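You operate a simulated robot arm through the tools that you are given. There is no shell and no other tool. Be economical: measure what you need, move in short steps, check, and stop when the job is done.

You run a simulated robot arm. Do the job below in one go: nothing can be reset, and whatever is moved stays where it is left.

JOB
Take the blue clip on the landing counter by the microwave and put it away on the table top. Then fetch the hob cloth and set it on the counter over the pans. Then put the small tofu in the teal bowl. Then shut the dishwasher drawer. Then fetch the pot labelled "SOY" from the counter over the dishwasher and set it on the yellow side plate. Then push the sink cabinet door by the dishwasher shut. Then push the door under the microwave side counter shut. Then pull the dish cabinet door by the corner open. Do these in the order given.

The check looks at the end state, three seconds after you hand in, the way a careful person would. Anything else that was tipped, shoved, dropped, spilled or broken makes it a failure. Flat cloth is picked up by pressing the open fingertips on it (5 to 10 N) and closing them slowly along it; thin cloth reads only 2 to 8 mm in the jaws.

ROBOT AND FRAMES
A 6-joint arm with a four-finger gripper on a trunk, on a base that drives. Base frame: it is fixed to the floor where the robot stands at the start and does not move with it; the origin is under the middle of the robot, x ahead of it, y to its left, z up. Readings come in m, degrees, newtons and seconds.
Its first joint turns from -166.0 to 166.0 degrees. Places, roughly: blue clip (4x6x9 cm) [0.8, 0, 1]; brown sauce pot, orange sauce pot [-0.75, -1, 1]; counter over the pans [0.6, 0.6, 0.9]; dish cabinet door by the corner [0.4, -2.3, 1.8]; dishwasher drawer [-0.5, -1.1, 0.6]; door under the microwave side counter [1.3, -1.2, 0.5]; hob cloth (12x8x5 cm) [0.9, 0.4, 1.4]; sink cabinet door by the dishwasher [-0.2, -1.4, 0.5]; small tofu (4x4x4 cm) [0.3, 0.8, 0.9]; table top [-2.7, 3, 0.8]; teal bowl [0.5, 0.25, 0.5]; yellow side plate (17x17x2 cm) [-0.5, -1.3, 0.9]. Payload 3.43 kg.
Tool frame: the origin (TCP) lies between the finger pads and is the grasp point; the fingertips stand 0.03 m ahead of it; z points along the fingers, y is the line along which they close. Largest opening 0.12 m; the body of the gripper starts 0.085 m behind the TCP.
Orientation is told as [roll, pitch, yaw] about the base's x, y, z axes, in that order, counted from this pose: with the fingers straight down and closing along the base's y, the tool's x points along the base's -x, its y along +y and its z along -z.

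CONTROLS
- The arm moves only by the tool arm_command. Its argument "commands" is a list of rows, each a list of 7 numbers: the turn, a rotation vector about the base's x, y, z in degrees, then the shift along the base's x, y, z in m, then the opening in per cent of the stroke, from 0 (shut) to 100 (fully open). In form: [[wx, wy, wz, dx, dy, dz, hand], ...]. A call has 1 to 12 rows; each row is the pose to reach, as a shift and turn from the pose commanded when the call began. Rows are played at 5 a second. More than 0.05 m and 8.6 degrees between two rows, or a gripper value outside its range, and nothing of the call is played. A pose out of reach is approached as far as the arm can. The call stops where the force on the tool passes 40 N (or 10 N more than at its start, if that is more) or the arm is blocked; 0.2 s more then pass. The fingers move at their own pace and stop on an object; they squeeze with about 26 N. The grip force told is the motor's: it shows also when the fingers shut on nothing. Time passes only in rows, and 0.2 s behind the last, so rows that repeat a pose let the fingers close. It gives the time, the measured TCP pose, the force on the tool (base axes), the opening and the grip force at its end, in the units of the frame above (readings bear some noise), with the torque about the TCP (base axes, N m) and any sound that the robot's microphone picked up.
- Cameras (640 x 400 px; columns grow to the right, rows downward): "scene" is now at [-0.2149, 0.1359, 1.2414]; the picture's right is [-0.49, -0.87, 0.01], its down [-0.27, 0.15, -0.95] and it looks along [0.83, -0.47, -0.31] (base axes); focal length 214 px, centre (320, 200). "wrist" rides on the gripper at [0.071, -0.017, -0.12] in the tool frame; the picture's right is [0.23, 0.97, 0.00], its down [-0.81, 0.19, -0.55] and it looks along [-0.54, 0.13, 0.83] (tool axes); focal length 275 px, centre (320, 200). There is no depth. A picture from a camera that has moved, and an enlarged one, comes with that camera's place and axes in the base frame and with its lens. The place of the scene camera against the robot may be out by one fixed shift of up to 0.012 m in any direction.
- capture(camera): a new picture of that camera. It takes no simulated time.
- roll_base(legs): drives the robot by 1 to 6 legs, each [ahead, turn to the left] in m and degrees, along the robot's own axes; the way and the turn of a leg run together, so that a leg with both is an arc; at most 1.5 m and 180 degrees a leg. The arm and the cameras ride along, it lands a little off, and it stops where it bumps. It gives what a move gives.
- turn_head(pan, tilt): turns the head with the scene camera to pan (to the left, within 143 degrees either way) and tilt (down, from -29 to 69), counted from straight ahead of the robot. It gives what a move gives.
- close_up(camera, box): a new picture of the part [left, top, right, bottom] of that camera's present view, enlarged. It takes no simulated time.
- finish_job(): hands the job in; it is judged then, once.

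Go step by step. Nothing tells you exact positions but the pictures and the camera data: compare them with the known pose of the tool, close in by small moves and look again before you grip or let go. The budget is 186 turns and 156 pictures, counting those below and the enlarged ones. Unless the task says otherwise, let go and move clear before handing in, and close with one line.

The tools are called after ">>>" as a command line: name --pt "numbers of a row" for each row, then --argument value for the rest, lists and objects as JSON in quotes. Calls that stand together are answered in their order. arm_command: Moves the arm, as the interface text tells. Its arguments: {"type":"object","properties":{"commands":{"type":"array"}},"required":["commands"]} The other tools are called the same way: roll_base (legs) drives the base; turn_head (pan, tilt) turns the head that bears the scene camera; capture (camera) takes a picture; close_up (camera, box) takes an enlarged picture of a part of a camera's view; finish_job () hands the job in.

At the start:

```text
clock: 0.0
ee_pos: [0.6553, -0.3176, 0.9988]
tool_rot: [0.0, 0.1, 0.0]
force: [0.3, 0.4, 0.1]
moment: [0.01, -0.01, 0.01]
gripper_width: 0.1201
grip_force: 0.1
robot x, y, heading: [-0.0026, 0.0013, 0.2]
head pan, tilt: [-29.4, 17.3]
```

scene: 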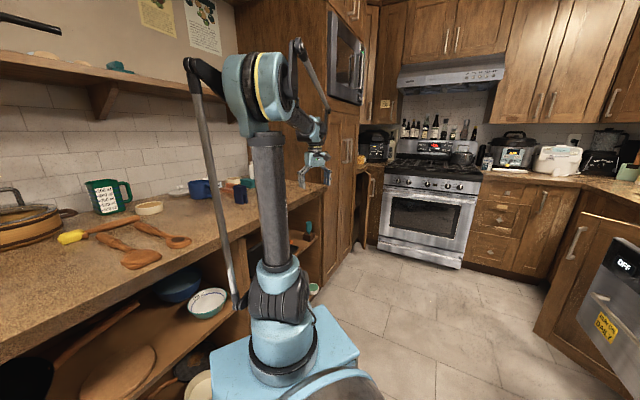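
wrist: 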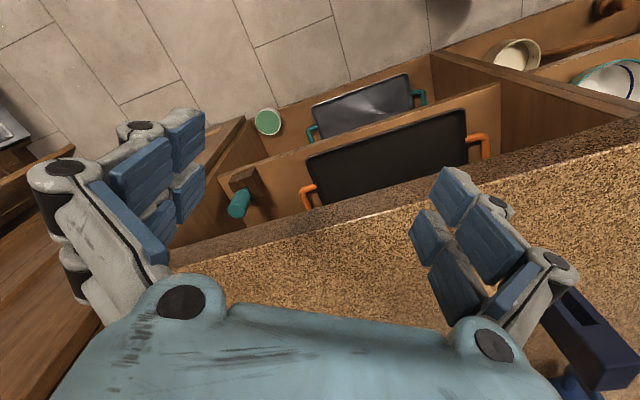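

I see the robot by a long counter to its left/front with the clip near the far end, and a kitchen to the right. I'll look around first.

>>> turn_head --pan 0 --tilt 25

>>> capture --camera "scene"

>>> turn_head --pan 60 --tilt 25

>>> capture --camera "scene"

>>> turn_head --pan 125 --tilt 15

>>> capture --camera "scene"

>>> turn_head --pan -100 --tilt 25

>>> capture --camera "scene"

```text
clock: 0.9
ee_pos: [0.6426, -0.3175, 1.0063]
tool_rot: [0.0, -0.7, 0.0]
force: [0.5, -0.2, 0.9]
moment: [0.01, 0.0, -0.01]
gripper_width: 0.12
grip_force: 0.0
robot x, y, heading: [-0.0011, 0.0024, -0.1]
head pan, tilt: [0.0, 25.0]
```

```text
153 pictures are left
camera scene: at [-0.2043, 0.1816, 1.2287], right [0.0, -1.0, 0.0], down [-0.43, 0.0, -0.9], along [0.9, 0.0, -0.43], focal length 214 px, centre (320, 200)
```

scene: 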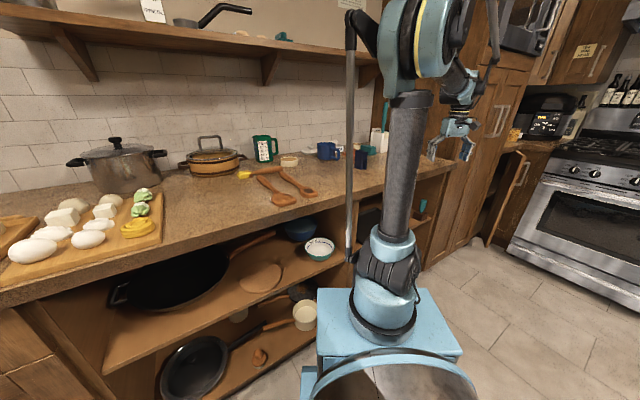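

```text
clock: 2.2
ee_pos: [0.6429, -0.3162, 1.007]
tool_rot: [0.0, -0.7, 0.1]
force: [-0.1, 0.8, -0.2]
moment: [-0.01, -0.01, 0.02]
gripper_width: 0.1203
grip_force: 0.0
robot x, y, heading: [0.0024, 0.0041, 0.1]
head pan, tilt: [60.0, 25.0]
```

```text
152 pictures are left
camera scene: at [-0.2503, 0.2615, 1.2293], right [0.87, -0.5, -0.01], down [-0.22, -0.37, -0.9], along [0.45, 0.78, -0.43], focal length 214 px, centre (320, 200)
```

scene: 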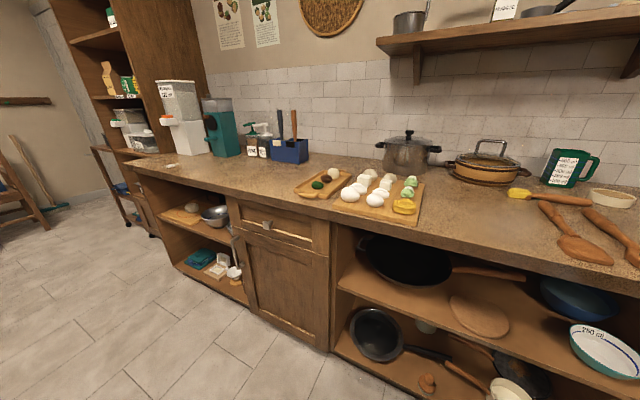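

```text
clock: 3.6
ee_pos: [0.6432, -0.317, 1.0082]
tool_rot: [0.0, -0.8, 0.0]
force: [0.2, -0.8, 0.1]
moment: [0.0, -0.02, 0.01]
gripper_width: 0.12
grip_force: 0.0
robot x, y, heading: [-0.0027, 0.0031, 0.2]
head pan, tilt: [125.0, 15.0]
```

```text
151 pictures are left
camera scene: at [-0.3497, 0.2583, 1.2468], right [0.82, 0.57, -0.01], down [0.14, -0.21, -0.97], along [-0.56, 0.79, -0.25], focal length 214 px, centre (320, 200)
```

scene: 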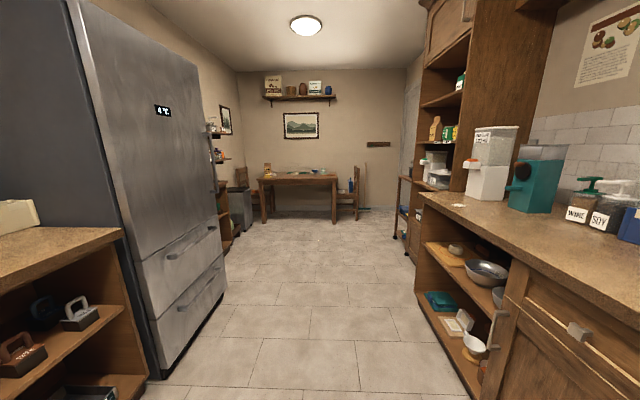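

```text
clock: 6.8
ee_pos: [0.6428, -0.3176, 1.0066]
tool_rot: [0.0, -0.8, 0.1]
force: [-0.2, 0.4, -0.4]
moment: [-0.02, 0.02, -0.02]
gripper_width: 0.1201
grip_force: 0.0
robot x, y, heading: [-0.004, -0.0016, 0.2]
head pan, tilt: [-100.0, 25.0]
```

```text
150 pictures are left
camera scene: at [-0.3124, 0.091, 1.2301], right [-0.98, 0.17, 0.01], down [0.06, 0.42, -0.91], along [-0.16, -0.89, -0.42], focal length 214 px, centre (320, 200)
```

scene: 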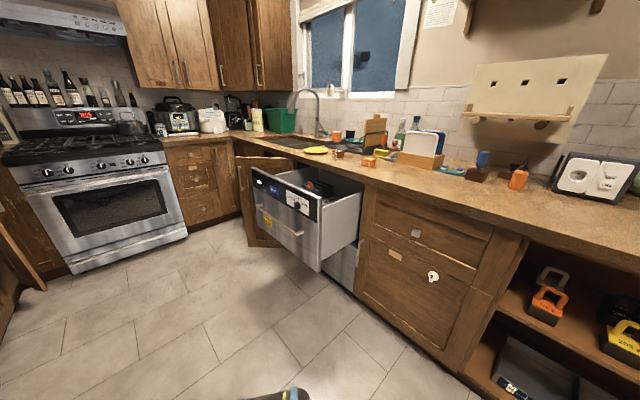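

The counter front runs diagonally from about (0.07,0.76) to (0.84,-0.48). Next I look closely at the clip region and the hob cloth/shelf.

>>> turn_head --pan 10 --tilt 10

>>> close_up --camera "scene" --box '[240, 150, 440, 275]'

>>> capture --camera "scene"

>>> capture --camera "wrist"

```text
clock: 8.7
ee_pos: [0.6432, -0.3178, 1.0077]
tool_rot: [0.0, -0.7, 0.0]
force: [-0.8, 0.5, -0.6]
moment: [-0.01, -0.01, 0.01]
gripper_width: 0.1202
grip_force: 0.2
robot x, y, heading: [-0.0028, 0.0013, -0.0]
head pan, tilt: [10.0, 10.0]
```

```text
3.20 times, centred on (340, 212) of scene
camera zoom: at [-0.2045, 0.1978, 1.2531], right [0.17, -0.98, 0.0], down [-0.18, -0.03, -0.98], along [0.97, 0.17, -0.19], focal length 686 px, centre (256, 160)
```

zoom: 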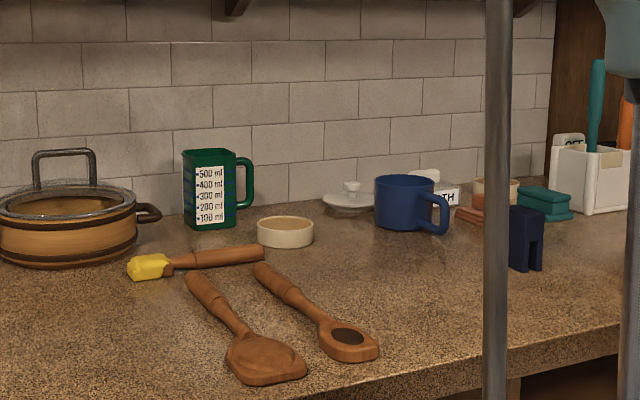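

```text
148 pictures are left
camera scene: at [-0.2045, 0.1978, 1.2531], right [0.17, -0.98, 0.0], down [-0.18, -0.03, -0.98], along [0.97, 0.17, -0.19], focal length 214 px, centre (320, 200)
```

scene: 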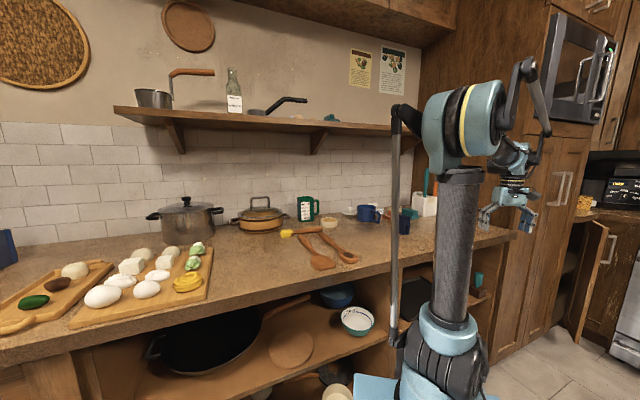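

```text
147 pictures are left
camera wrist: at [0.5706, -0.3323, 1.1269], right [-0.23, 0.97, 0.0], down [0.8, 0.19, 0.56], along [0.55, 0.13, -0.83], focal length 275 px, centre (320, 200)
```

wrist: 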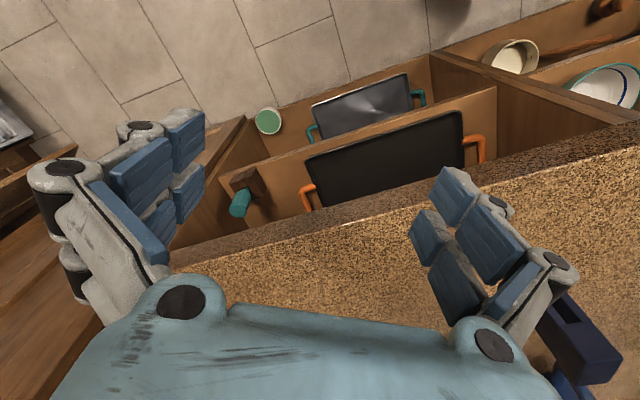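

The clip stands at about (0.77,-0.01), top ≈0.98. I raise the hand and move over it to look straight down.

>>> arm_command --pt "0 0 0 0 0 0.04 100" --pt "0 0 0 0 0 0.08 100" --pt "0 0 0 0 0 0.12 100" --pt "0 0 0 0.015 0.04 0.12 100" --pt "0 0 0 0.03 0.08 0.12 100" --pt "0 0 0 0.045 0.12 0.12 100" --pt "0 0 0 0.06 0.16 0.12 100" --pt "0 0 0 0.075 0.2 0.12 100" --pt "0 0 0 0.09 0.24 0.12 100" --pt "0 0 0 0.1 0.28 0.12 100" --pt "0 0 0 0.1 0.3 0.12 100"

>>> capture --camera "wrist"

```text
clock: 11.1
ee_pos: [0.7463, -0.0162, 1.1258]
tool_rot: [0.0, -0.7, 0.0]
force: [0.1, -0.1, -0.4]
moment: [-0.03, -0.01, 0.02]
gripper_width: 0.12
grip_force: 0.0
robot x, y, heading: [-0.004, 0.0028, -0.3]
head pan, tilt: [10.0, 10.0]
```

```text
146 pictures are left
camera wrist: at [0.6728, -0.0325, 1.2461], right [-0.23, 0.97, 0.0], down [0.8, 0.19, 0.56], along [0.55, 0.13, -0.83], focal length 275 px, centre (320, 200)
```

wrist: 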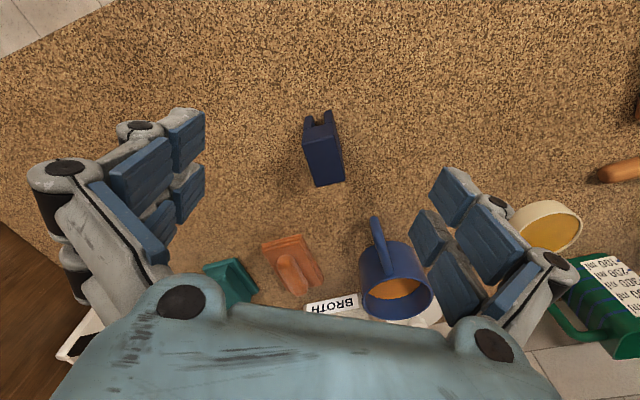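

>>> close_up --camera "wrist" --box '[270, 90, 370, 210]'

```text
3.33 times, centred on (320, 150) of wrist
camera zoom: at [0.6728, -0.0325, 1.2461], right [-0.23, 0.97, 0.0], down [0.8, 0.19, 0.56], along [0.55, 0.13, -0.83], focal length 918 px, centre (320, 367)
```

zoom: 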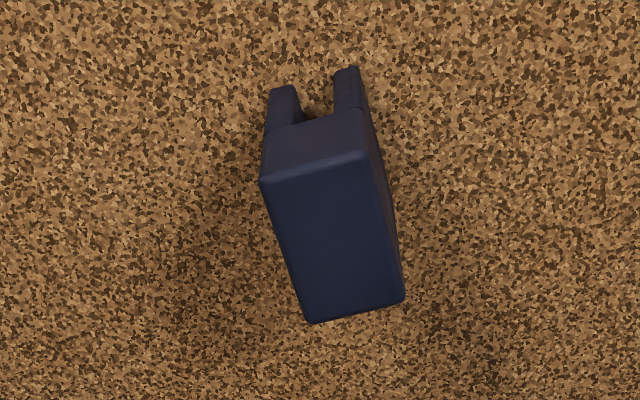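

The clip's long side runs ~29° from x; I turn the jaws +29° and centre above it, then re-check.

>>> arm_command --pt "0 0 7.5 0.01 0.005 0 100" --pt "0 0 15 0.025 0.01 0 100" --pt "0 0 22 0.04 0.015 -0.02 100" --pt "0 0 29 0.053 0.018 -0.04 100" --pt "0 0 29 0.053 0.018 -0.06 100"

>>> capture --camera "wrist"

```text
clock: 12.3
ee_pos: [0.7951, -0.0002, 1.068]
tool_rot: [0.2, -0.8, 29.0]
force: [0.3, -0.2, 0.5]
moment: [0.0, -0.02, 0.0]
gripper_width: 0.1197
grip_force: 0.0
robot x, y, heading: [-0.0027, 0.0032, 0.2]
head pan, tilt: [10.0, 10.0]
```

```text
144 pictures are left
camera wrist: at [0.7396, -0.0491, 1.1887], right [-0.67, 0.74, 0.0], down [0.61, 0.56, 0.56], along [0.42, 0.38, -0.83], focal length 275 px, centre (320, 200)
```

wrist: 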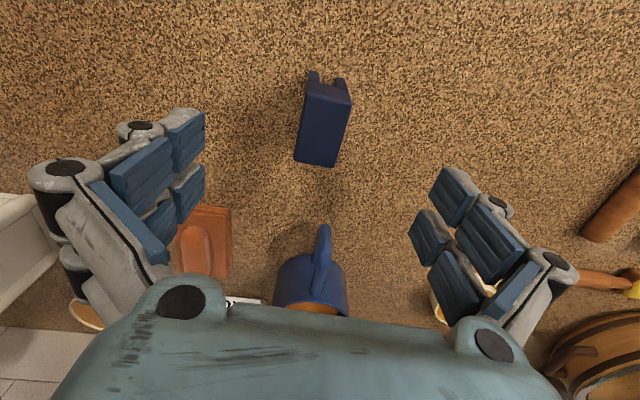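

Top centre triangulates to (0.795, 0.001, 0.985), right beneath the tool. Descend and grip.

>>> arm_command --pt "0 0 0 0 0 -0.04 100" --pt "0 0 0 0 0 -0.08 100" --pt "0 0 0 0 0 -0.108 100" --pt "0 0 0 0 0 -0.108 30" --pt "0 0 0 0 0 -0.108 20" --pt "0 0 0 0 0 -0.108 20" --pt "0 0 0 0 0 -0.108 0" --pt "0 0 0 0 0 -0.108 0" --pt "0 0 0 0 0 -0.108 0"

>>> capture --camera "wrist"

```text
clock: 14.3
ee_pos: [0.7938, 0.0038, 0.9592]
tool_rot: [0.2, -0.7, 29.0]
force: [0.0, -0.5, -0.2]
moment: [0.0, 0.05, -0.03]
gripper_width: 0.0302
grip_force: 26.0
robot x, y, heading: [-0.0013, -0.0017, -0.0]
head pan, tilt: [10.0, 10.0]
```

```text
143 pictures are left
camera wrist: at [0.7401, -0.0456, 1.0789], right [-0.67, 0.74, 0.0], down [0.61, 0.56, 0.56], along [0.42, 0.38, -0.83], focal length 275 px, centre (320, 200)
```

wrist: 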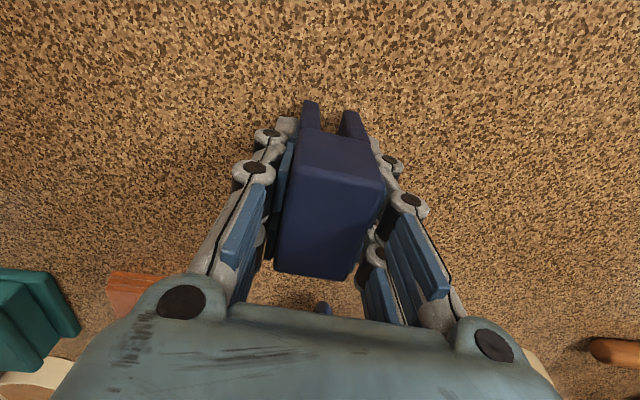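

Clip is gripped (3 cm). I lift it and pull the arm in before driving.

>>> arm_command --pt "0 0 0 0 0 0.045 0" --pt "0 0 0 0 0 0.09 0" --pt "0 0 0 0 0 0.135 0" --pt "0 0 0 -0.02 0 0.18 0" --pt "0 0 0 -0.065 0 0.19 0" --pt "0 0 0 -0.11 0 0.19 0" --pt "0 0 0 -0.155 0 0.19 0" --pt "0 0 0 -0.2 0 0.19 0" --pt "0 0 0 -0.245 0 0.19 0" --pt "0 0 0 -0.29 0 0.19 0" --pt "0 0 0 -0.335 0 0.19 0" --pt "0 0 0 -0.38 0 0.19 0"

>>> turn_head --pan 125 --tilt 35

>>> capture --camera "scene"

```text
clock: 16.9
ee_pos: [0.4188, 0.0028, 1.1463]
tool_rot: [0.1, -0.7, 29.0]
force: [-0.2, 0.1, 0.0]
moment: [0.0, 0.03, 0.0]
gripper_width: 0.0302
grip_force: 25.8
robot x, y, heading: [-0.0031, 0.002, -0.2]
head pan, tilt: [10.0, 10.0]
```

```text
clock: 18.8
ee_pos: [0.4182, 0.0047, 1.1452]
tool_rot: [0.1, -0.7, 29.0]
force: [0.4, 0.1, 0.8]
moment: [-0.02, 0.03, 0.02]
gripper_width: 0.0298
grip_force: 26.1
robot x, y, heading: [0.0012, 0.0012, -0.1]
head pan, tilt: [125.0, 35.0]
```

```text
142 pictures are left
camera scene: at [-0.3472, 0.254, 1.2148], right [0.82, 0.57, -0.01], down [0.32, -0.47, -0.82], along [-0.48, 0.67, -0.57], focal length 214 px, centre (320, 200)
```

scene: 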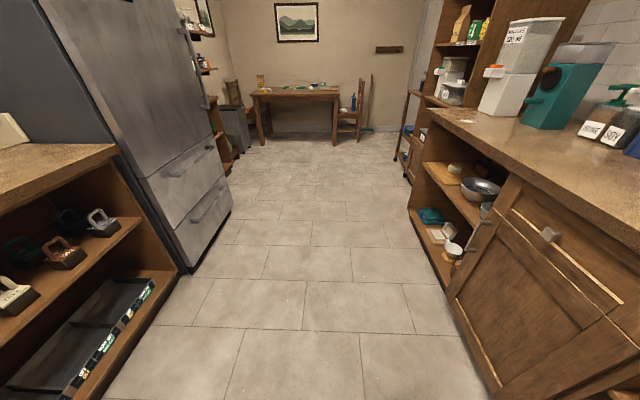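

The path to the table lies down the aisle at ~130°. I back off a bit from the counter, turn, and drive part-way.

>>> roll_base --legs '[[-0.2, 0], [0, 130], [1.2, 0]]'

>>> turn_head --pan 0 --tilt 20

>>> capture --camera "scene"

```text
clock: 32.2
ee_pos: [-1.1854, 1.2797, 1.1449]
tool_rot: [0.1, -0.7, 155.9]
force: [-0.1, 0.9, -0.1]
moment: [0.01, -0.04, 0.01]
gripper_width: 0.0303
grip_force: 26.1
robot x, y, heading: [-0.9307, 0.9475, 127.0]
head pan, tilt: [125.0, 35.0]
```

```text
clock: 34.3
ee_pos: [-1.1762, 1.2688, 1.1491]
tool_rot: [-0.3, -1.4, 155.9]
force: [-0.2, -0.3, 0.6]
moment: [0.01, 0.0, -0.01]
gripper_width: 0.0304
grip_force: 25.9
robot x, y, heading: [-0.9295, 0.9464, 126.7]
head pan, tilt: [0.0, 20.0]
```

```text
141 pictures are left
camera scene: at [-0.9643, 0.6602, 1.2367], right [0.8, 0.6, 0.0], down [0.21, -0.28, -0.94], along [-0.56, 0.75, -0.35], focal length 214 px, centre (320, 200)
```

scene: 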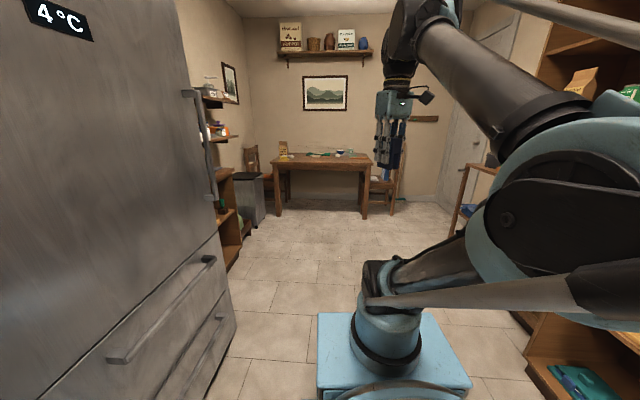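

The table's front edge lies about 1.8 m ahead. I drive 1.1 m closer.

>>> roll_base --legs '[[1.1, 5]]'

>>> turn_head --pan 0 --tilt 30

>>> capture --camera "scene"

>>> capture --camera "wrist"

```text
clock: 40.0
ee_pos: [-1.9006, 2.0957, 1.1511]
tool_rot: [-0.3, -1.3, 160.7]
force: [0.8, 0.2, -0.8]
moment: [0.0, -0.01, -0.03]
gripper_width: 0.0303
grip_force: 26.3
robot x, y, heading: [-1.6312, 1.7946, 131.9]
head pan, tilt: [0.0, 20.0]
```

```text
clock: 40.7
ee_pos: [-1.8925, 2.0845, 1.1537]
tool_rot: [-0.5, -2.0, 160.8]
force: [-0.4, 0.2, -1.1]
moment: [-0.01, 0.01, -0.03]
gripper_width: 0.0303
grip_force: 25.9
robot x, y, heading: [-1.6297, 1.7903, 131.9]
head pan, tilt: [0.0, 30.0]
```

```text
140 pictures are left
camera scene: at [-1.6375, 1.5053, 1.2207], right [0.75, 0.67, 0.0], down [0.34, -0.38, -0.86], along [-0.57, 0.64, -0.51], focal length 214 px, centre (320, 200)
```

scene: 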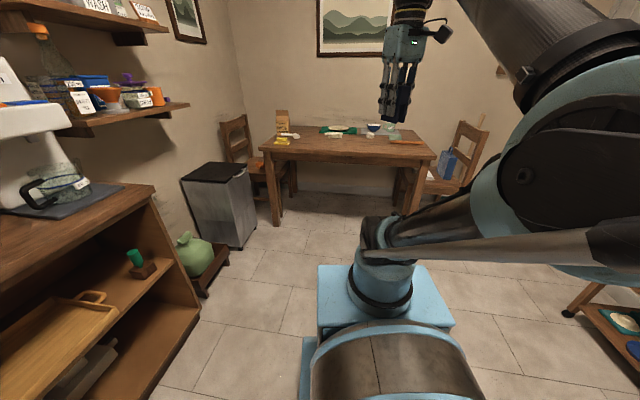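

```text
139 pictures are left
camera wrist: at [-1.8147, 2.0758, 1.2737], right [-0.1, -0.99, -0.02], down [-0.81, 0.08, 0.58], along [-0.57, 0.08, -0.82], focal length 275 px, centre (320, 200)
```

wrist: 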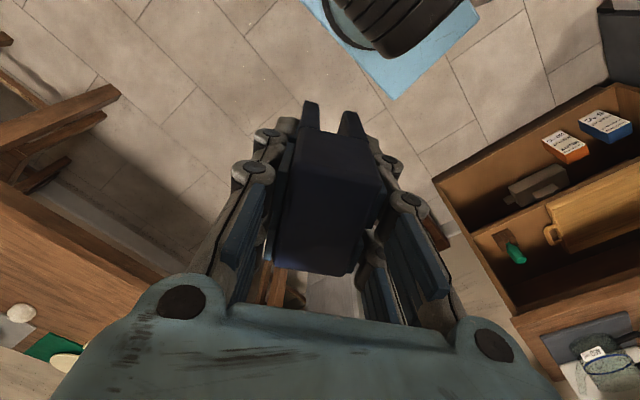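

The free area is the front-middle of the table. I drive 0.38 m closer and look again.

>>> roll_base --legs '[[0.38, -4]]'

>>> capture --camera "scene"

```text
clock: 43.1
ee_pos: [-2.1107, 2.3868, 1.1544]
tool_rot: [-0.6, -1.8, 156.9]
force: [0.1, -0.5, -0.3]
moment: [0.0, -0.01, 0.0]
gripper_width: 0.0304
grip_force: 26.0
robot x, y, heading: [-1.8713, 2.0773, 128.1]
head pan, tilt: [0.0, 30.0]
```

```text
138 pictures are left
camera scene: at [-1.8946, 1.7914, 1.2207], right [0.79, 0.62, 0.0], down [0.31, -0.4, -0.86], along [-0.53, 0.68, -0.51], focal length 214 px, centre (320, 200)
```

scene: 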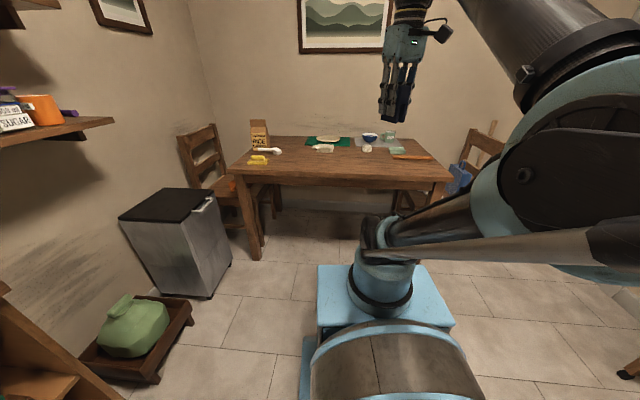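

>>> roll_base --legs '[[0.27, 0]]'

>>> turn_head --pan 0 --tilt 30

>>> capture --camera "scene"

>>> capture --camera "wrist"

```text
clock: 45.0
ee_pos: [-2.2664, 2.586, 1.1601]
tool_rot: [-1.0, -2.5, 156.9]
force: [-0.9, -0.3, -1.0]
moment: [0.03, 0.03, -0.02]
gripper_width: 0.0304
grip_force: 25.8
robot x, y, heading: [-2.0331, 2.2897, 128.2]
head pan, tilt: [0.0, 30.0]
```

```text
clock: 45.6
ee_pos: [-2.2588, 2.5765, 1.163]
tool_rot: [-1.4, -3.1, 156.9]
force: [-0.2, -1.2, -1.4]
moment: [0.0, 0.0, 0.02]
gripper_width: 0.0304
grip_force: 26.3
robot x, y, heading: [-2.0327, 2.2914, 128.0]
head pan, tilt: [0.0, 30.0]
```

```text
137 pictures are left
camera scene: at [-2.0596, 2.0025, 1.2207], right [0.79, 0.62, 0.0], down [0.31, -0.4, -0.86], along [-0.53, 0.68, -0.51], focal length 214 px, centre (320, 200)
```

scene: 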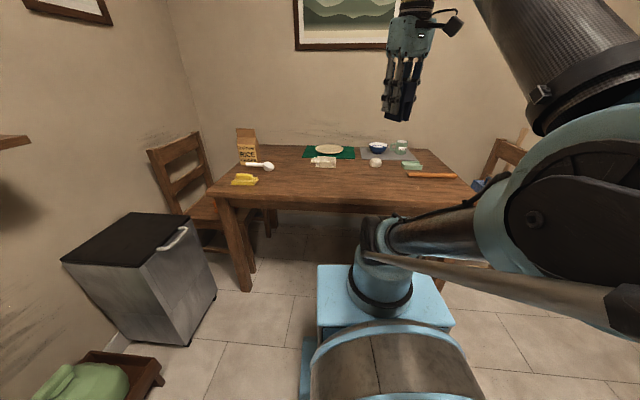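

```text
136 pictures are left
camera wrist: at [-2.1805, 2.5594, 1.2811], right [-0.17, -0.98, -0.03], down [-0.8, 0.12, 0.59], along [-0.58, 0.13, -0.81], focal length 275 px, centre (320, 200)
```

wrist: 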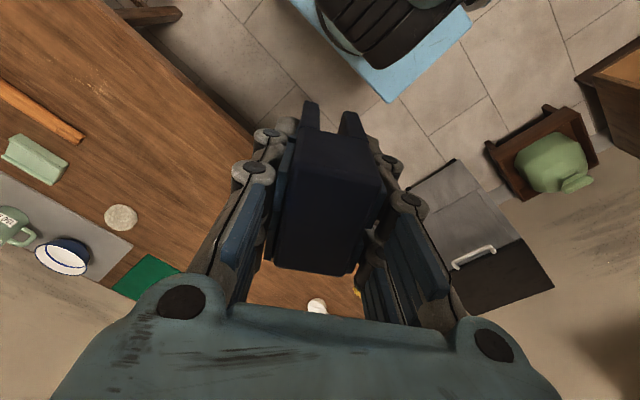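

The table edge is ~0.55 m from the robot axis and the front band is free. I extend over the table, levelling the small tilt.

>>> arm_command --pt "0 0 0 -0.028 0.036 0 0" --pt "0 0 0 -0.055 0.072 0 0" --pt "0 0 0 -0.082 0.107 0 0" --pt "-0.5 -0.5 0 -0.109 0.142 0 0" --pt "-1 -1 0 -0.136 0.178 0 0" --pt "-1.5 -1.5 0 -0.163 0.213 0 0" --pt "-2 -2 0 -0.19 0.248 0 0" --pt "-2.5 -2.3 0 -0.217 0.283 0 0" --pt "-2.5 -2.3 0 -0.217 0.283 -0.04 0" --pt "-2.5 -2.3 0 -0.217 0.283 -0.08 0"

>>> capture --camera "scene"

>>> capture --camera "wrist"

```text
clock: 47.8
ee_pos: [-2.4767, 2.859, 1.0842]
tool_rot: [0.1, 0.0, 156.9]
force: [-0.5, 1.2, 0.1]
moment: [0.02, 0.05, 0.0]
gripper_width: 0.0303
grip_force: 25.9
robot x, y, heading: [-2.0339, 2.2931, 128.0]
head pan, tilt: [0.0, 30.0]
```

```text
135 pictures are left
camera scene: at [-2.0597, 2.0027, 1.2207], right [0.79, 0.62, 0.0], down [0.31, -0.4, -0.86], along [-0.53, 0.68, -0.51], focal length 214 px, centre (320, 200)
```

scene: 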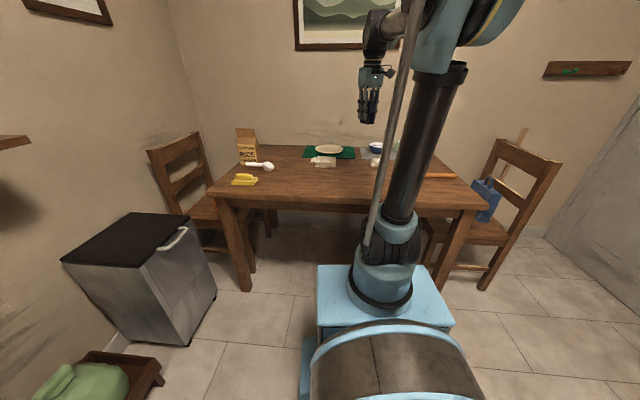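

```text
134 pictures are left
camera wrist: at [-2.404, 2.8468, 1.2054], right [-0.17, -0.99, 0.0], down [-0.82, 0.14, 0.55], along [-0.55, 0.09, -0.83], focal length 275 px, centre (320, 200)
```

wrist: 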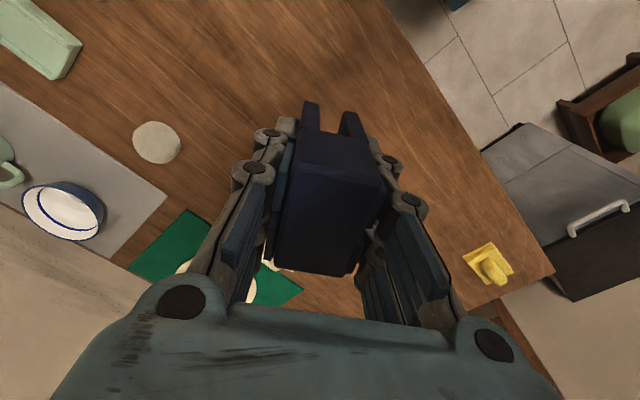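

Spot below is clear wood. Descend most of the way.

>>> arm_command --pt "0 0 0 0 0 -0.045 0" --pt "0 0 0 0 0 -0.09 0" --pt "0 0 0 0 0 -0.135 0" --pt "0 0 0 0 0 -0.18 0" --pt "0 0 0 0 0 -0.2 0"

>>> capture --camera "wrist"

>>> close_up --camera "scene" --box '[300, 80, 440, 230]'

```text
clock: 49.0
ee_pos: [-2.4766, 2.858, 0.8819]
tool_rot: [0.1, -0.1, 156.9]
force: [0.4, 0.9, -1.4]
moment: [0.0, 0.01, 0.03]
gripper_width: 0.0306
grip_force: 25.9
robot x, y, heading: [-2.0351, 2.2895, 128.1]
head pan, tilt: [0.0, 30.0]
```

```text
133 pictures are left
camera wrist: at [-2.4032, 2.847, 1.0031], right [-0.17, -0.99, 0.0], down [-0.82, 0.14, 0.55], along [-0.55, 0.09, -0.83], focal length 275 px, centre (320, 200)
```

wrist: 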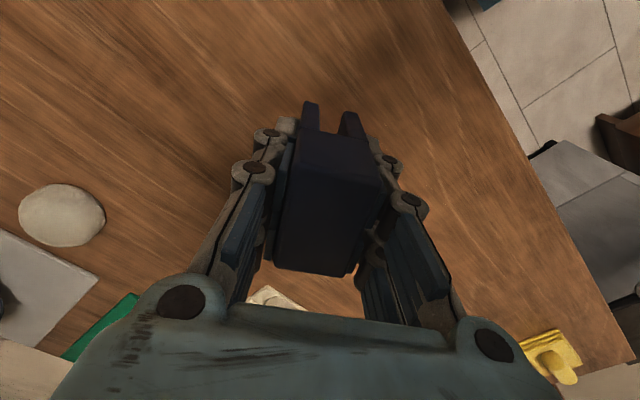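

```text
2.67 times, centred on (370, 155) of scene
camera zoom: at [-2.0597, 2.0027, 1.2207], right [0.79, 0.62, 0.0], down [0.31, -0.4, -0.86], along [-0.53, 0.68, -0.51], focal length 572 px, centre (187, 320)
```

zoom: 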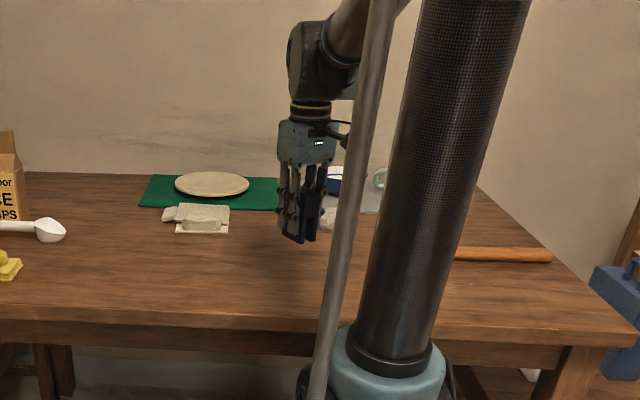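

>>> arm_command --pt "0 0 0 0 0 -0.03 0" --pt "0 0 0 0 0 -0.045 0" --pt "0 0 0 0 0 -0.05 0"

>>> close_up --camera "scene" --box '[330, 120, 400, 220]'

```text
clock: 49.8
ee_pos: [-2.4752, 2.8578, 0.8333]
tool_rot: [0.1, 0.0, 156.8]
force: [-0.3, 0.1, -0.1]
moment: [-0.01, 0.02, -0.01]
gripper_width: 0.0305
grip_force: 26.2
robot x, y, heading: [-2.032, 2.2911, 127.9]
head pan, tilt: [0.0, 30.0]
```

```text
4.00 times, centred on (365, 170) of scene
camera zoom: at [-2.0597, 2.0027, 1.2207], right [0.79, 0.62, 0.0], down [0.31, -0.4, -0.86], along [-0.53, 0.68, -0.51], focal length 858 px, centre (140, 320)
```

zoom: 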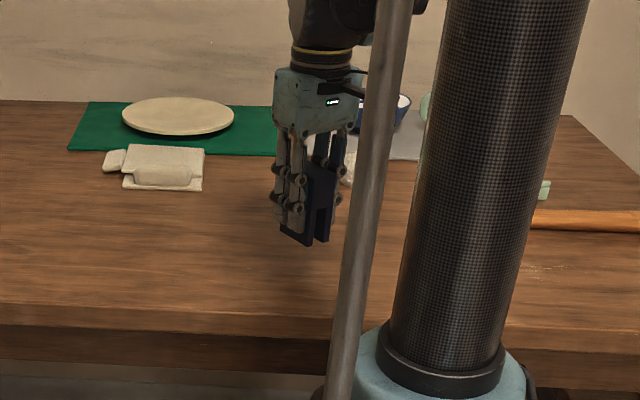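

Still just above the table. I step down slowly watching the force.

>>> arm_command --pt "0 0 0 0 0 -0.004 0" --pt "0 0 0 0 0 -0.008 0" --pt "0 0 0 0 0 -0.012 0"

```text
clock: 50.6
ee_pos: [-2.4746, 2.8597, 0.8207]
tool_rot: [0.1, 0.0, 156.9]
force: [0.5, -0.1, -0.5]
moment: [0.01, 0.03, -0.02]
gripper_width: 0.0304
grip_force: 26.2
robot x, y, heading: [-2.034, 2.2881, 127.9]
head pan, tilt: [0.0, 30.0]
```

>>> arm_command --pt "0 0 0 0 0 -0.003 0" --pt "0 0 0 0 0 -0.006 0"

```text
clock: 51.2
ee_pos: [-2.4765, 2.8592, 0.8145]
tool_rot: [0.1, 0.0, 156.9]
force: [0.4, -0.4, -1.3]
moment: [0.02, -0.02, 0.0]
gripper_width: 0.0305
grip_force: 26.2
robot x, y, heading: [-2.0356, 2.2886, 128.0]
head pan, tilt: [0.0, 30.0]
```

>>> arm_command --pt "0 0 0 0 0 -0.003 0" --pt "0 0 0 0 0 -0.006 0"

>>> close_up --camera "scene" --box '[330, 120, 400, 220]'

```text
clock: 51.8
ee_pos: [-2.4736, 2.8582, 0.8094]
tool_rot: [0.1, 0.0, 156.9]
force: [0.6, -0.5, 0.8]
moment: [0.01, 0.0, 0.02]
gripper_width: 0.0303
grip_force: 26.3
robot x, y, heading: [-2.0359, 2.2867, 128.0]
head pan, tilt: [0.0, 30.0]
```

```text
4.00 times, centred on (365, 170) of scene
camera zoom: at [-2.0597, 2.0027, 1.2207], right [0.79, 0.62, 0.0], down [0.31, -0.4, -0.86], along [-0.53, 0.68, -0.51], focal length 858 px, centre (140, 320)
```

zoom: 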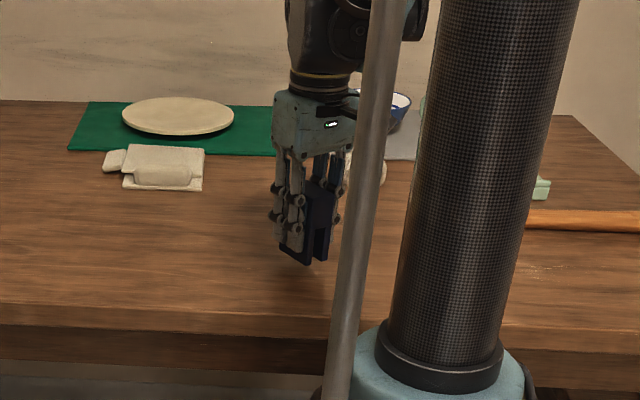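

>>> arm_command --pt "0 0 0 0 0 -0.003 0" --pt "0 0 0 0 0 -0.006 0"

```text
clock: 52.4
ee_pos: [-2.4755, 2.858, 0.8026]
tool_rot: [0.1, 0.0, 156.9]
force: [0.3, -0.3, -0.4]
moment: [-0.02, -0.02, 0.0]
gripper_width: 0.0302
grip_force: 25.8
robot x, y, heading: [-2.034, 2.2888, 127.8]
head pan, tilt: [0.0, 30.0]
```

>>> arm_command --pt "0 0 0 0 0 -0.003 0" --pt "0 0 0 0 0 -0.005 0"

```text
clock: 53.0
ee_pos: [-2.4761, 2.8574, 0.7977]
tool_rot: [0.1, 0.0, 156.9]
force: [0.1, 1.1, -0.6]
moment: [0.01, -0.02, 0.01]
gripper_width: 0.0304
grip_force: 25.8
robot x, y, heading: [-2.033, 2.2923, 128.0]
head pan, tilt: [0.0, 30.0]
```

>>> arm_command --pt "0 0 0 0 0 -0.003 0" --pt "0 0 0 0 0 -0.006 0" --pt "0 0 0 0 0 -0.009 0"

>>> close_up --camera "scene" --box '[345, 150, 395, 200]'

```text
clock: 53.9
ee_pos: [-2.4701, 2.8521, 0.7985]
tool_rot: [-0.2, -0.6, 157.0]
force: [-1.3, 2.2, -2.0]
moment: [-0.17, -0.17, 0.0]
gripper_width: 0.0302
grip_force: 25.7
robot x, y, heading: [-2.0362, 2.2892, 128.0]
head pan, tilt: [0.0, 30.0]
stopped in row 3: the force on the tool passed its limit at 46 N (the readings are from after the stop); the commanded pose is now the measured one
```

```text
8.00 times, centred on (370, 175) of scene
camera zoom: at [-2.0603, 2.0035, 1.221], right [0.79, 0.62, 0.0], down [0.32, -0.4, -0.86], along [-0.53, 0.68, -0.51], focal length 1716 px, centre (-80, 400)
```

zoom: 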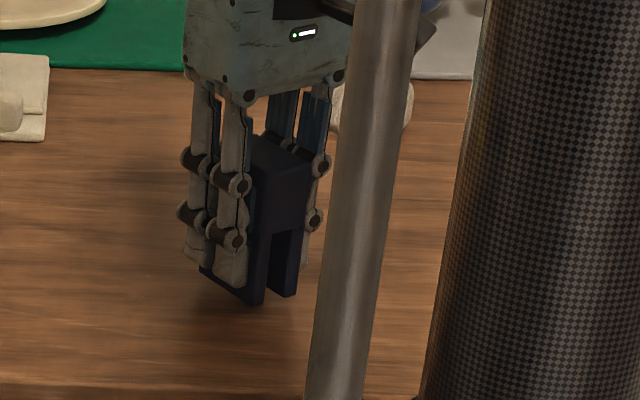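

Contact found; the clip is on the table. I open the jaws and lift straight up.

>>> arm_command --pt "0 0 0 0 0 -0.001 0" --pt "0 0 0 0 0 -0.001 30" --pt "0 0 0 0 0 -0.001 60" --pt "0 0 0 0 0 -0.001 100" --pt "0 0 0 0 0 -0.001 100" --pt "0 0 0 0 0 0.04 100" --pt "0 0 0 0 0 0.085 100" --pt "0 0 0 0 0 0.13 100" --pt "0 0 0 0 0 0.18 100"

>>> capture --camera "wrist"

```text
clock: 55.9
ee_pos: [-2.4655, 2.8503, 0.976]
tool_rot: [-0.2, -0.8, 156.9]
force: [-0.5, -0.1, 1.5]
moment: [-0.01, 0.0, -0.02]
gripper_width: 0.12
grip_force: 0.0
robot x, y, heading: [-2.0361, 2.2913, 128.1]
head pan, tilt: [0.0, 30.0]
```

```text
128 pictures are left
camera wrist: at [-2.3921, 2.8375, 1.0962], right [-0.17, -0.99, -0.01], down [-0.82, 0.14, 0.56], along [-0.55, 0.1, -0.83], focal length 275 px, centre (320, 200)
```

wrist: 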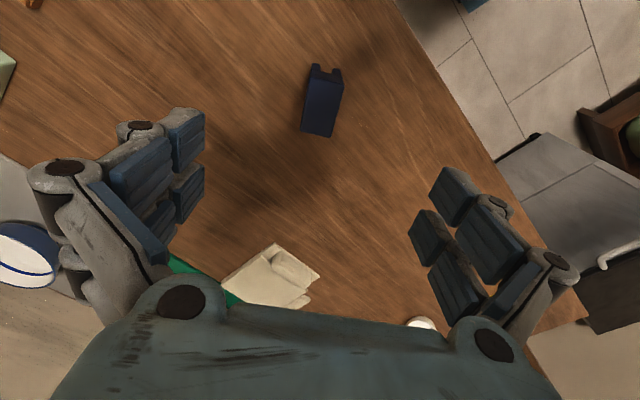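

The clip stands on the table. I retract the arm and reverse back down the aisle, then turn to face the counter.

>>> arm_command --pt "0 0 0 0 0 0.05 100" --pt "0 0 0 0 0 0.1 100" --pt "0 0 0 0.005 -0.005 0.15 100" --pt "0 0 0 0.03 -0.038 0.18 100" --pt "0 0 0 0.058 -0.074 0.18 100" --pt "0 0 0 0.086 -0.11 0.18 100" --pt "0 0 0 0.114 -0.146 0.18 100" --pt "0 0 0 0.142 -0.182 0.18 100" --pt "0 0 0 0.17 -0.218 0.18 100" --pt "0 0 0 0.19 -0.245 0.18 100"

>>> roll_base --legs '[[-1.4, 0], [-1.3, 0], [0, -96]]'

>>> turn_head --pan 0 --tilt 5

>>> capture --camera "scene"

```text
refused: row 3 steps farther than a row can; nothing moved
```

```text
clock: 74.0
ee_pos: [0.2862, 0.5504, 0.9753]
tool_rot: [-0.2, -0.8, 61.4]
force: [-0.8, -0.2, -0.5]
moment: [-0.03, 0.06, 0.04]
gripper_width: 0.1201
grip_force: 0.0
robot x, y, heading: [-0.3192, 0.1851, 32.5]
head pan, tilt: [0.0, 30.0]
```

```text
clock: 74.8
ee_pos: [0.277, 0.5444, 0.9845]
tool_rot: [-0.6, -1.3, 61.4]
force: [0.1, -0.4, -0.6]
moment: [0.01, 0.02, -0.04]
gripper_width: 0.1197
grip_force: 0.1
robot x, y, heading: [-0.3232, 0.1835, 32.3]
head pan, tilt: [0.0, 5.0]
```

```text
127 pictures are left
camera scene: at [-0.5922, 0.2275, 1.261], right [0.54, -0.84, 0.0], down [-0.09, -0.05, -0.99], along [0.84, 0.53, -0.1], focal length 214 px, centre (320, 200)
```

scene: 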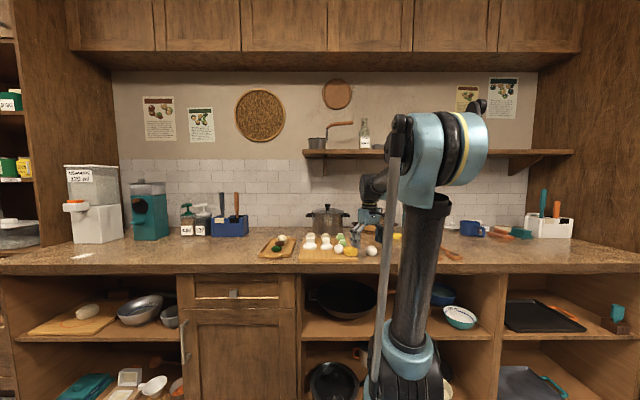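

The arm stayed extended (that lift row was refused) but nothing was touched. I raise it now and shift it aside to see the shelf with the cloth.

>>> arm_command --pt "0 0 0 0 0 0.045 100" --pt "0 0 0 0 0 0.09 100" --pt "0 0 0 0 0 0.135 100" --pt "0 0 0 0 0 0.18 100" --pt "0 0 0 -0.03 0.02 0.2 100" --pt "0 0 0 -0.065 0.04 0.2 100" --pt "0 0 0 -0.1 0.06 0.2 100" --pt "0 0 0 -0.14 0.08 0.2 100" --pt "0 0 0 -0.18 0.1 0.2 100" --pt "0 0 0 -0.22 0.12 0.2 100" --pt "0 0 0 -0.26 0.12 0.2 100"

>>> capture --camera "scene"

>>> close_up --camera "scene" --box '[290, 110, 590, 280]'

```text
clock: 77.2
ee_pos: [0.0173, 0.663, 1.1851]
tool_rot: [-0.6, -1.3, 61.4]
force: [-0.7, -0.2, -0.8]
moment: [-0.01, -0.01, 0.01]
gripper_width: 0.1198
grip_force: 0.0
robot x, y, heading: [-0.3211, 0.1881, 32.4]
head pan, tilt: [0.0, 5.0]
```

```text
126 pictures are left
camera scene: at [-0.5921, 0.2276, 1.2611], right [0.54, -0.84, 0.0], down [-0.08, -0.05, -0.99], along [0.84, 0.53, -0.1], focal length 214 px, centre (320, 200)
```

scene: 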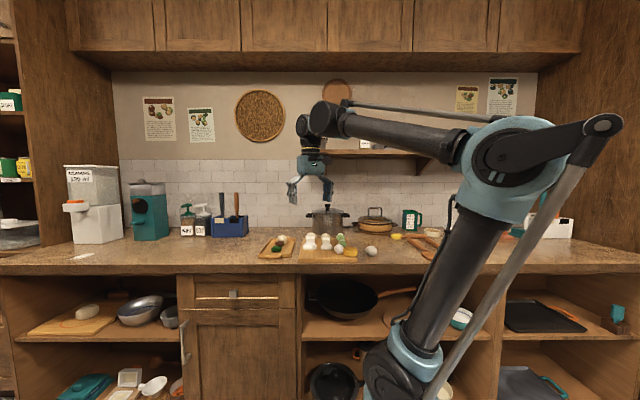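

```text
2.13 times, centred on (440, 195) of scene
camera zoom: at [-0.5921, 0.2276, 1.2611], right [0.54, -0.84, 0.0], down [-0.08, -0.05, -0.99], along [0.84, 0.53, -0.1], focal length 458 px, centre (64, 211)
```

zoom: 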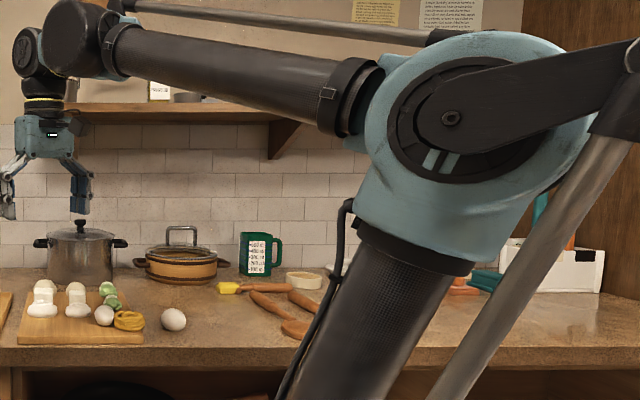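

An egg-like item now lies off the board's right side; my extended hand may have nudged it during the turn. I inspect this closely.

>>> close_up --camera "scene" --box '[240, 215, 400, 275]'

>>> capture --camera "wrist"

```text
4.00 times, centred on (320, 245) of scene
camera zoom: at [-0.5921, 0.2276, 1.2611], right [0.54, -0.84, 0.0], down [-0.08, -0.05, -0.99], along [0.84, 0.53, -0.1], focal length 858 px, centre (320, 20)
```

zoom: 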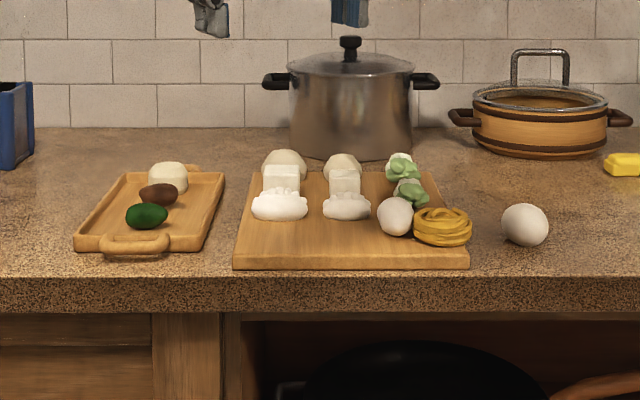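

```text
123 pictures are left
camera wrist: at [-0.0034, 0.5908, 1.305], right [-0.96, 0.26, -0.01], down [0.21, 0.8, 0.57], along [0.16, 0.55, -0.82], focal length 275 px, centre (320, 200)
```

wrist: 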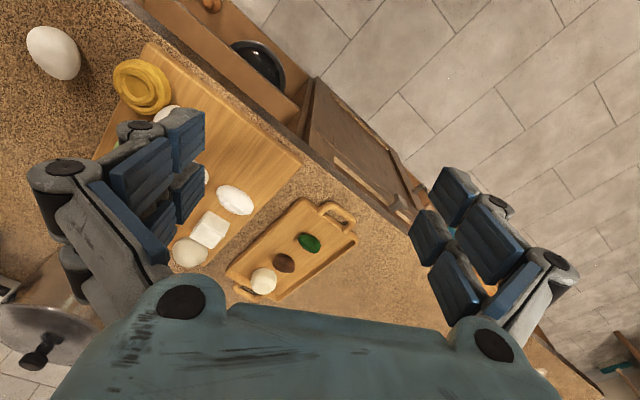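

Both eggs were pushed right along the board (one off it) and the yellow nest moved ~2 cm; I must put them back first. Original spots: egg A ≈(0.152,0.765), egg B ≈(0.190,0.692), nest ≈(0.243,0.625). I move the hand high over the spot for a good look.

>>> arm_command --pt "0 0 -5 0.03 -0.028 0 100" --pt "0 0 -10 0.06 -0.056 0 100" --pt "0 0 -15 0.09 -0.084 0 100" --pt "0 0 -20 0.12 -0.112 0 100" --pt "0 0 -25 0.15 -0.14 0 100" --pt "0 0 -29 0.18 -0.168 0 100"

>>> capture --camera "wrist"

```text
clock: 78.7
ee_pos: [0.1963, 0.4944, 1.1823]
tool_rot: [-0.7, -1.3, 32.2]
force: [-0.2, -0.2, 0.1]
moment: [-0.02, -0.04, -0.02]
gripper_width: 0.12
grip_force: 0.1
robot x, y, heading: [-0.319, 0.1842, 32.7]
head pan, tilt: [0.0, 5.0]
```

```text
122 pictures are left
camera wrist: at [0.1426, 0.4429, 1.3021], right [-0.71, 0.7, -0.02], down [0.57, 0.59, 0.57], along [0.41, 0.4, -0.82], focal length 275 px, centre (320, 200)
```

wrist: 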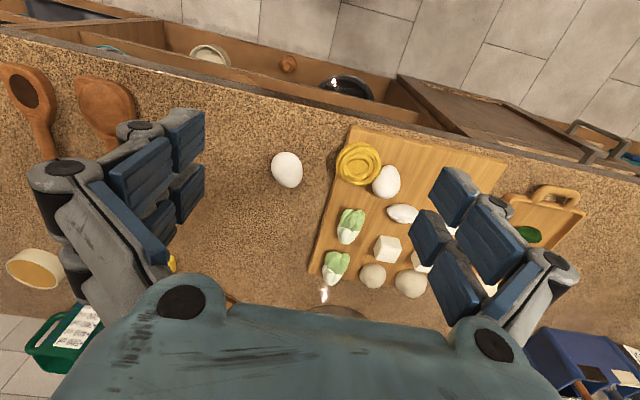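

>>> close_up --camera "wrist" --box '[250, 110, 450, 300]'

```text
2.11 times, centred on (350, 205) of wrist
camera zoom: at [0.1426, 0.4429, 1.3021], right [-0.71, 0.7, -0.02], down [0.57, 0.59, 0.57], along [0.41, 0.4, -0.82], focal length 580 px, centre (257, 190)
```

zoom: 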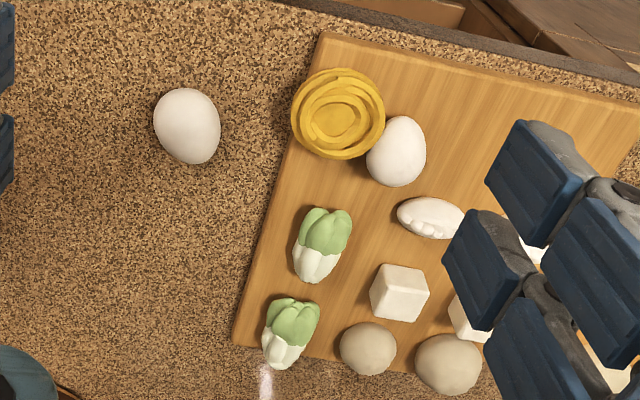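

Eggs look alike; I'll keep their order. First I align over the on-board egg (≈(0.226,0.663)), jaws turned so the fingers miss the nest.

>>> arm_command --pt "0 0 8 0.005 0.03 0 100" --pt "0 0 16 0.01 0.06 0 90" --pt "0 0 24 0.015 0.09 0 80" --pt "0 0 32 0.02 0.12 -0.02 70" --pt "0 0 40 0.025 0.15 -0.05 65" --pt "0.5 1 47 0.03 0.168 -0.08 65" --pt "0.5 1 47 0.03 0.168 -0.11 65"

>>> capture --camera "wrist"

```text
clock: 80.2
ee_pos: [0.2274, 0.665, 1.0714]
tool_rot: [0.6, -1.1, 79.5]
force: [-0.3, 0.4, 0.1]
moment: [0.0, -0.02, -0.02]
gripper_width: 0.0781
grip_force: 0.0
robot x, y, heading: [-0.3237, 0.1885, 32.4]
head pan, tilt: [0.0, 5.0]
```

```text
120 pictures are left
camera wrist: at [0.2323, 0.5916, 1.1919], right [-1.0, -0.05, 0.0], down [-0.04, 0.82, 0.57], along [-0.03, 0.57, -0.82], focal length 275 px, centre (320, 200)
```

wrist: 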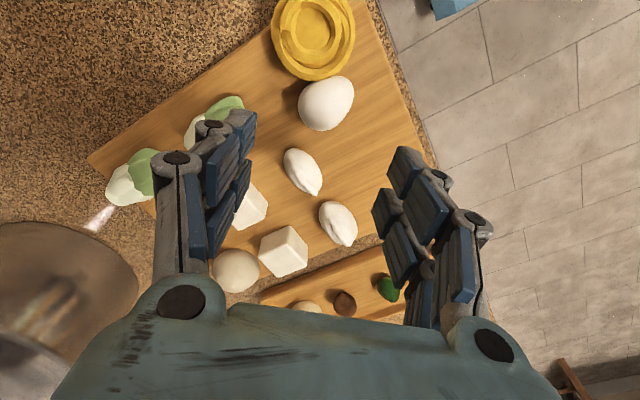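

Aligned well. Descend and close gently on the egg.

>>> arm_command --pt "0 0 0 -0.004 -0.004 -0.04 65" --pt "0 0 0 -0.004 -0.004 -0.08 65" --pt "0 0 0 -0.004 -0.004 -0.105 65" --pt "0 0 0 -0.004 -0.004 -0.105 50" --pt "0 0 0 -0.004 -0.004 -0.105 42" --pt "0 0 0 -0.004 -0.004 -0.105 38" --pt "0 0 0 -0.004 -0.004 -0.105 36" --pt "0 0 0 -0.004 -0.004 -0.105 36"

>>> capture --camera "wrist"

```text
clock: 82.0
ee_pos: [0.2233, 0.6604, 0.9688]
tool_rot: [0.5, -1.1, 79.3]
force: [0.4, -0.6, 0.0]
moment: [0.03, 0.04, 0.0]
gripper_width: 0.0432
grip_force: 0.4
robot x, y, heading: [-0.3214, 0.184, 32.5]
head pan, tilt: [0.0, 5.0]
```

```text
119 pictures are left
camera wrist: at [0.2275, 0.5865, 1.0878], right [-1.0, -0.05, 0.0], down [-0.04, 0.82, 0.57], along [-0.03, 0.57, -0.82], focal length 275 px, centre (320, 200)
```

wrist: 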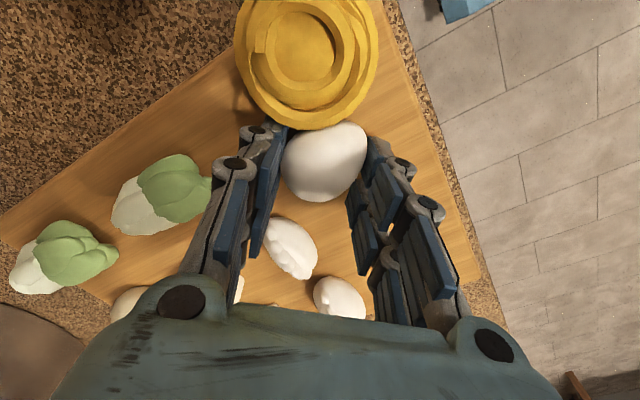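

>>> arm_command --pt "0 0 0 0 0 -0.005 34" --pt "0 0 0 0 0 -0.005 32" --pt "0 0 0 0 0 -0.005 30" --pt "0 0 0 0 0 -0.005 30"

```text
clock: 83.0
ee_pos: [0.2232, 0.6613, 0.9641]
tool_rot: [0.6, -1.2, 79.4]
force: [-5.2, 2.4, 23.5]
moment: [-0.35, 0.42, -0.11]
gripper_width: 0.0406
grip_force: 26.1
robot x, y, heading: [-0.323, 0.1825, 32.6]
head pan, tilt: [0.0, 5.0]
```

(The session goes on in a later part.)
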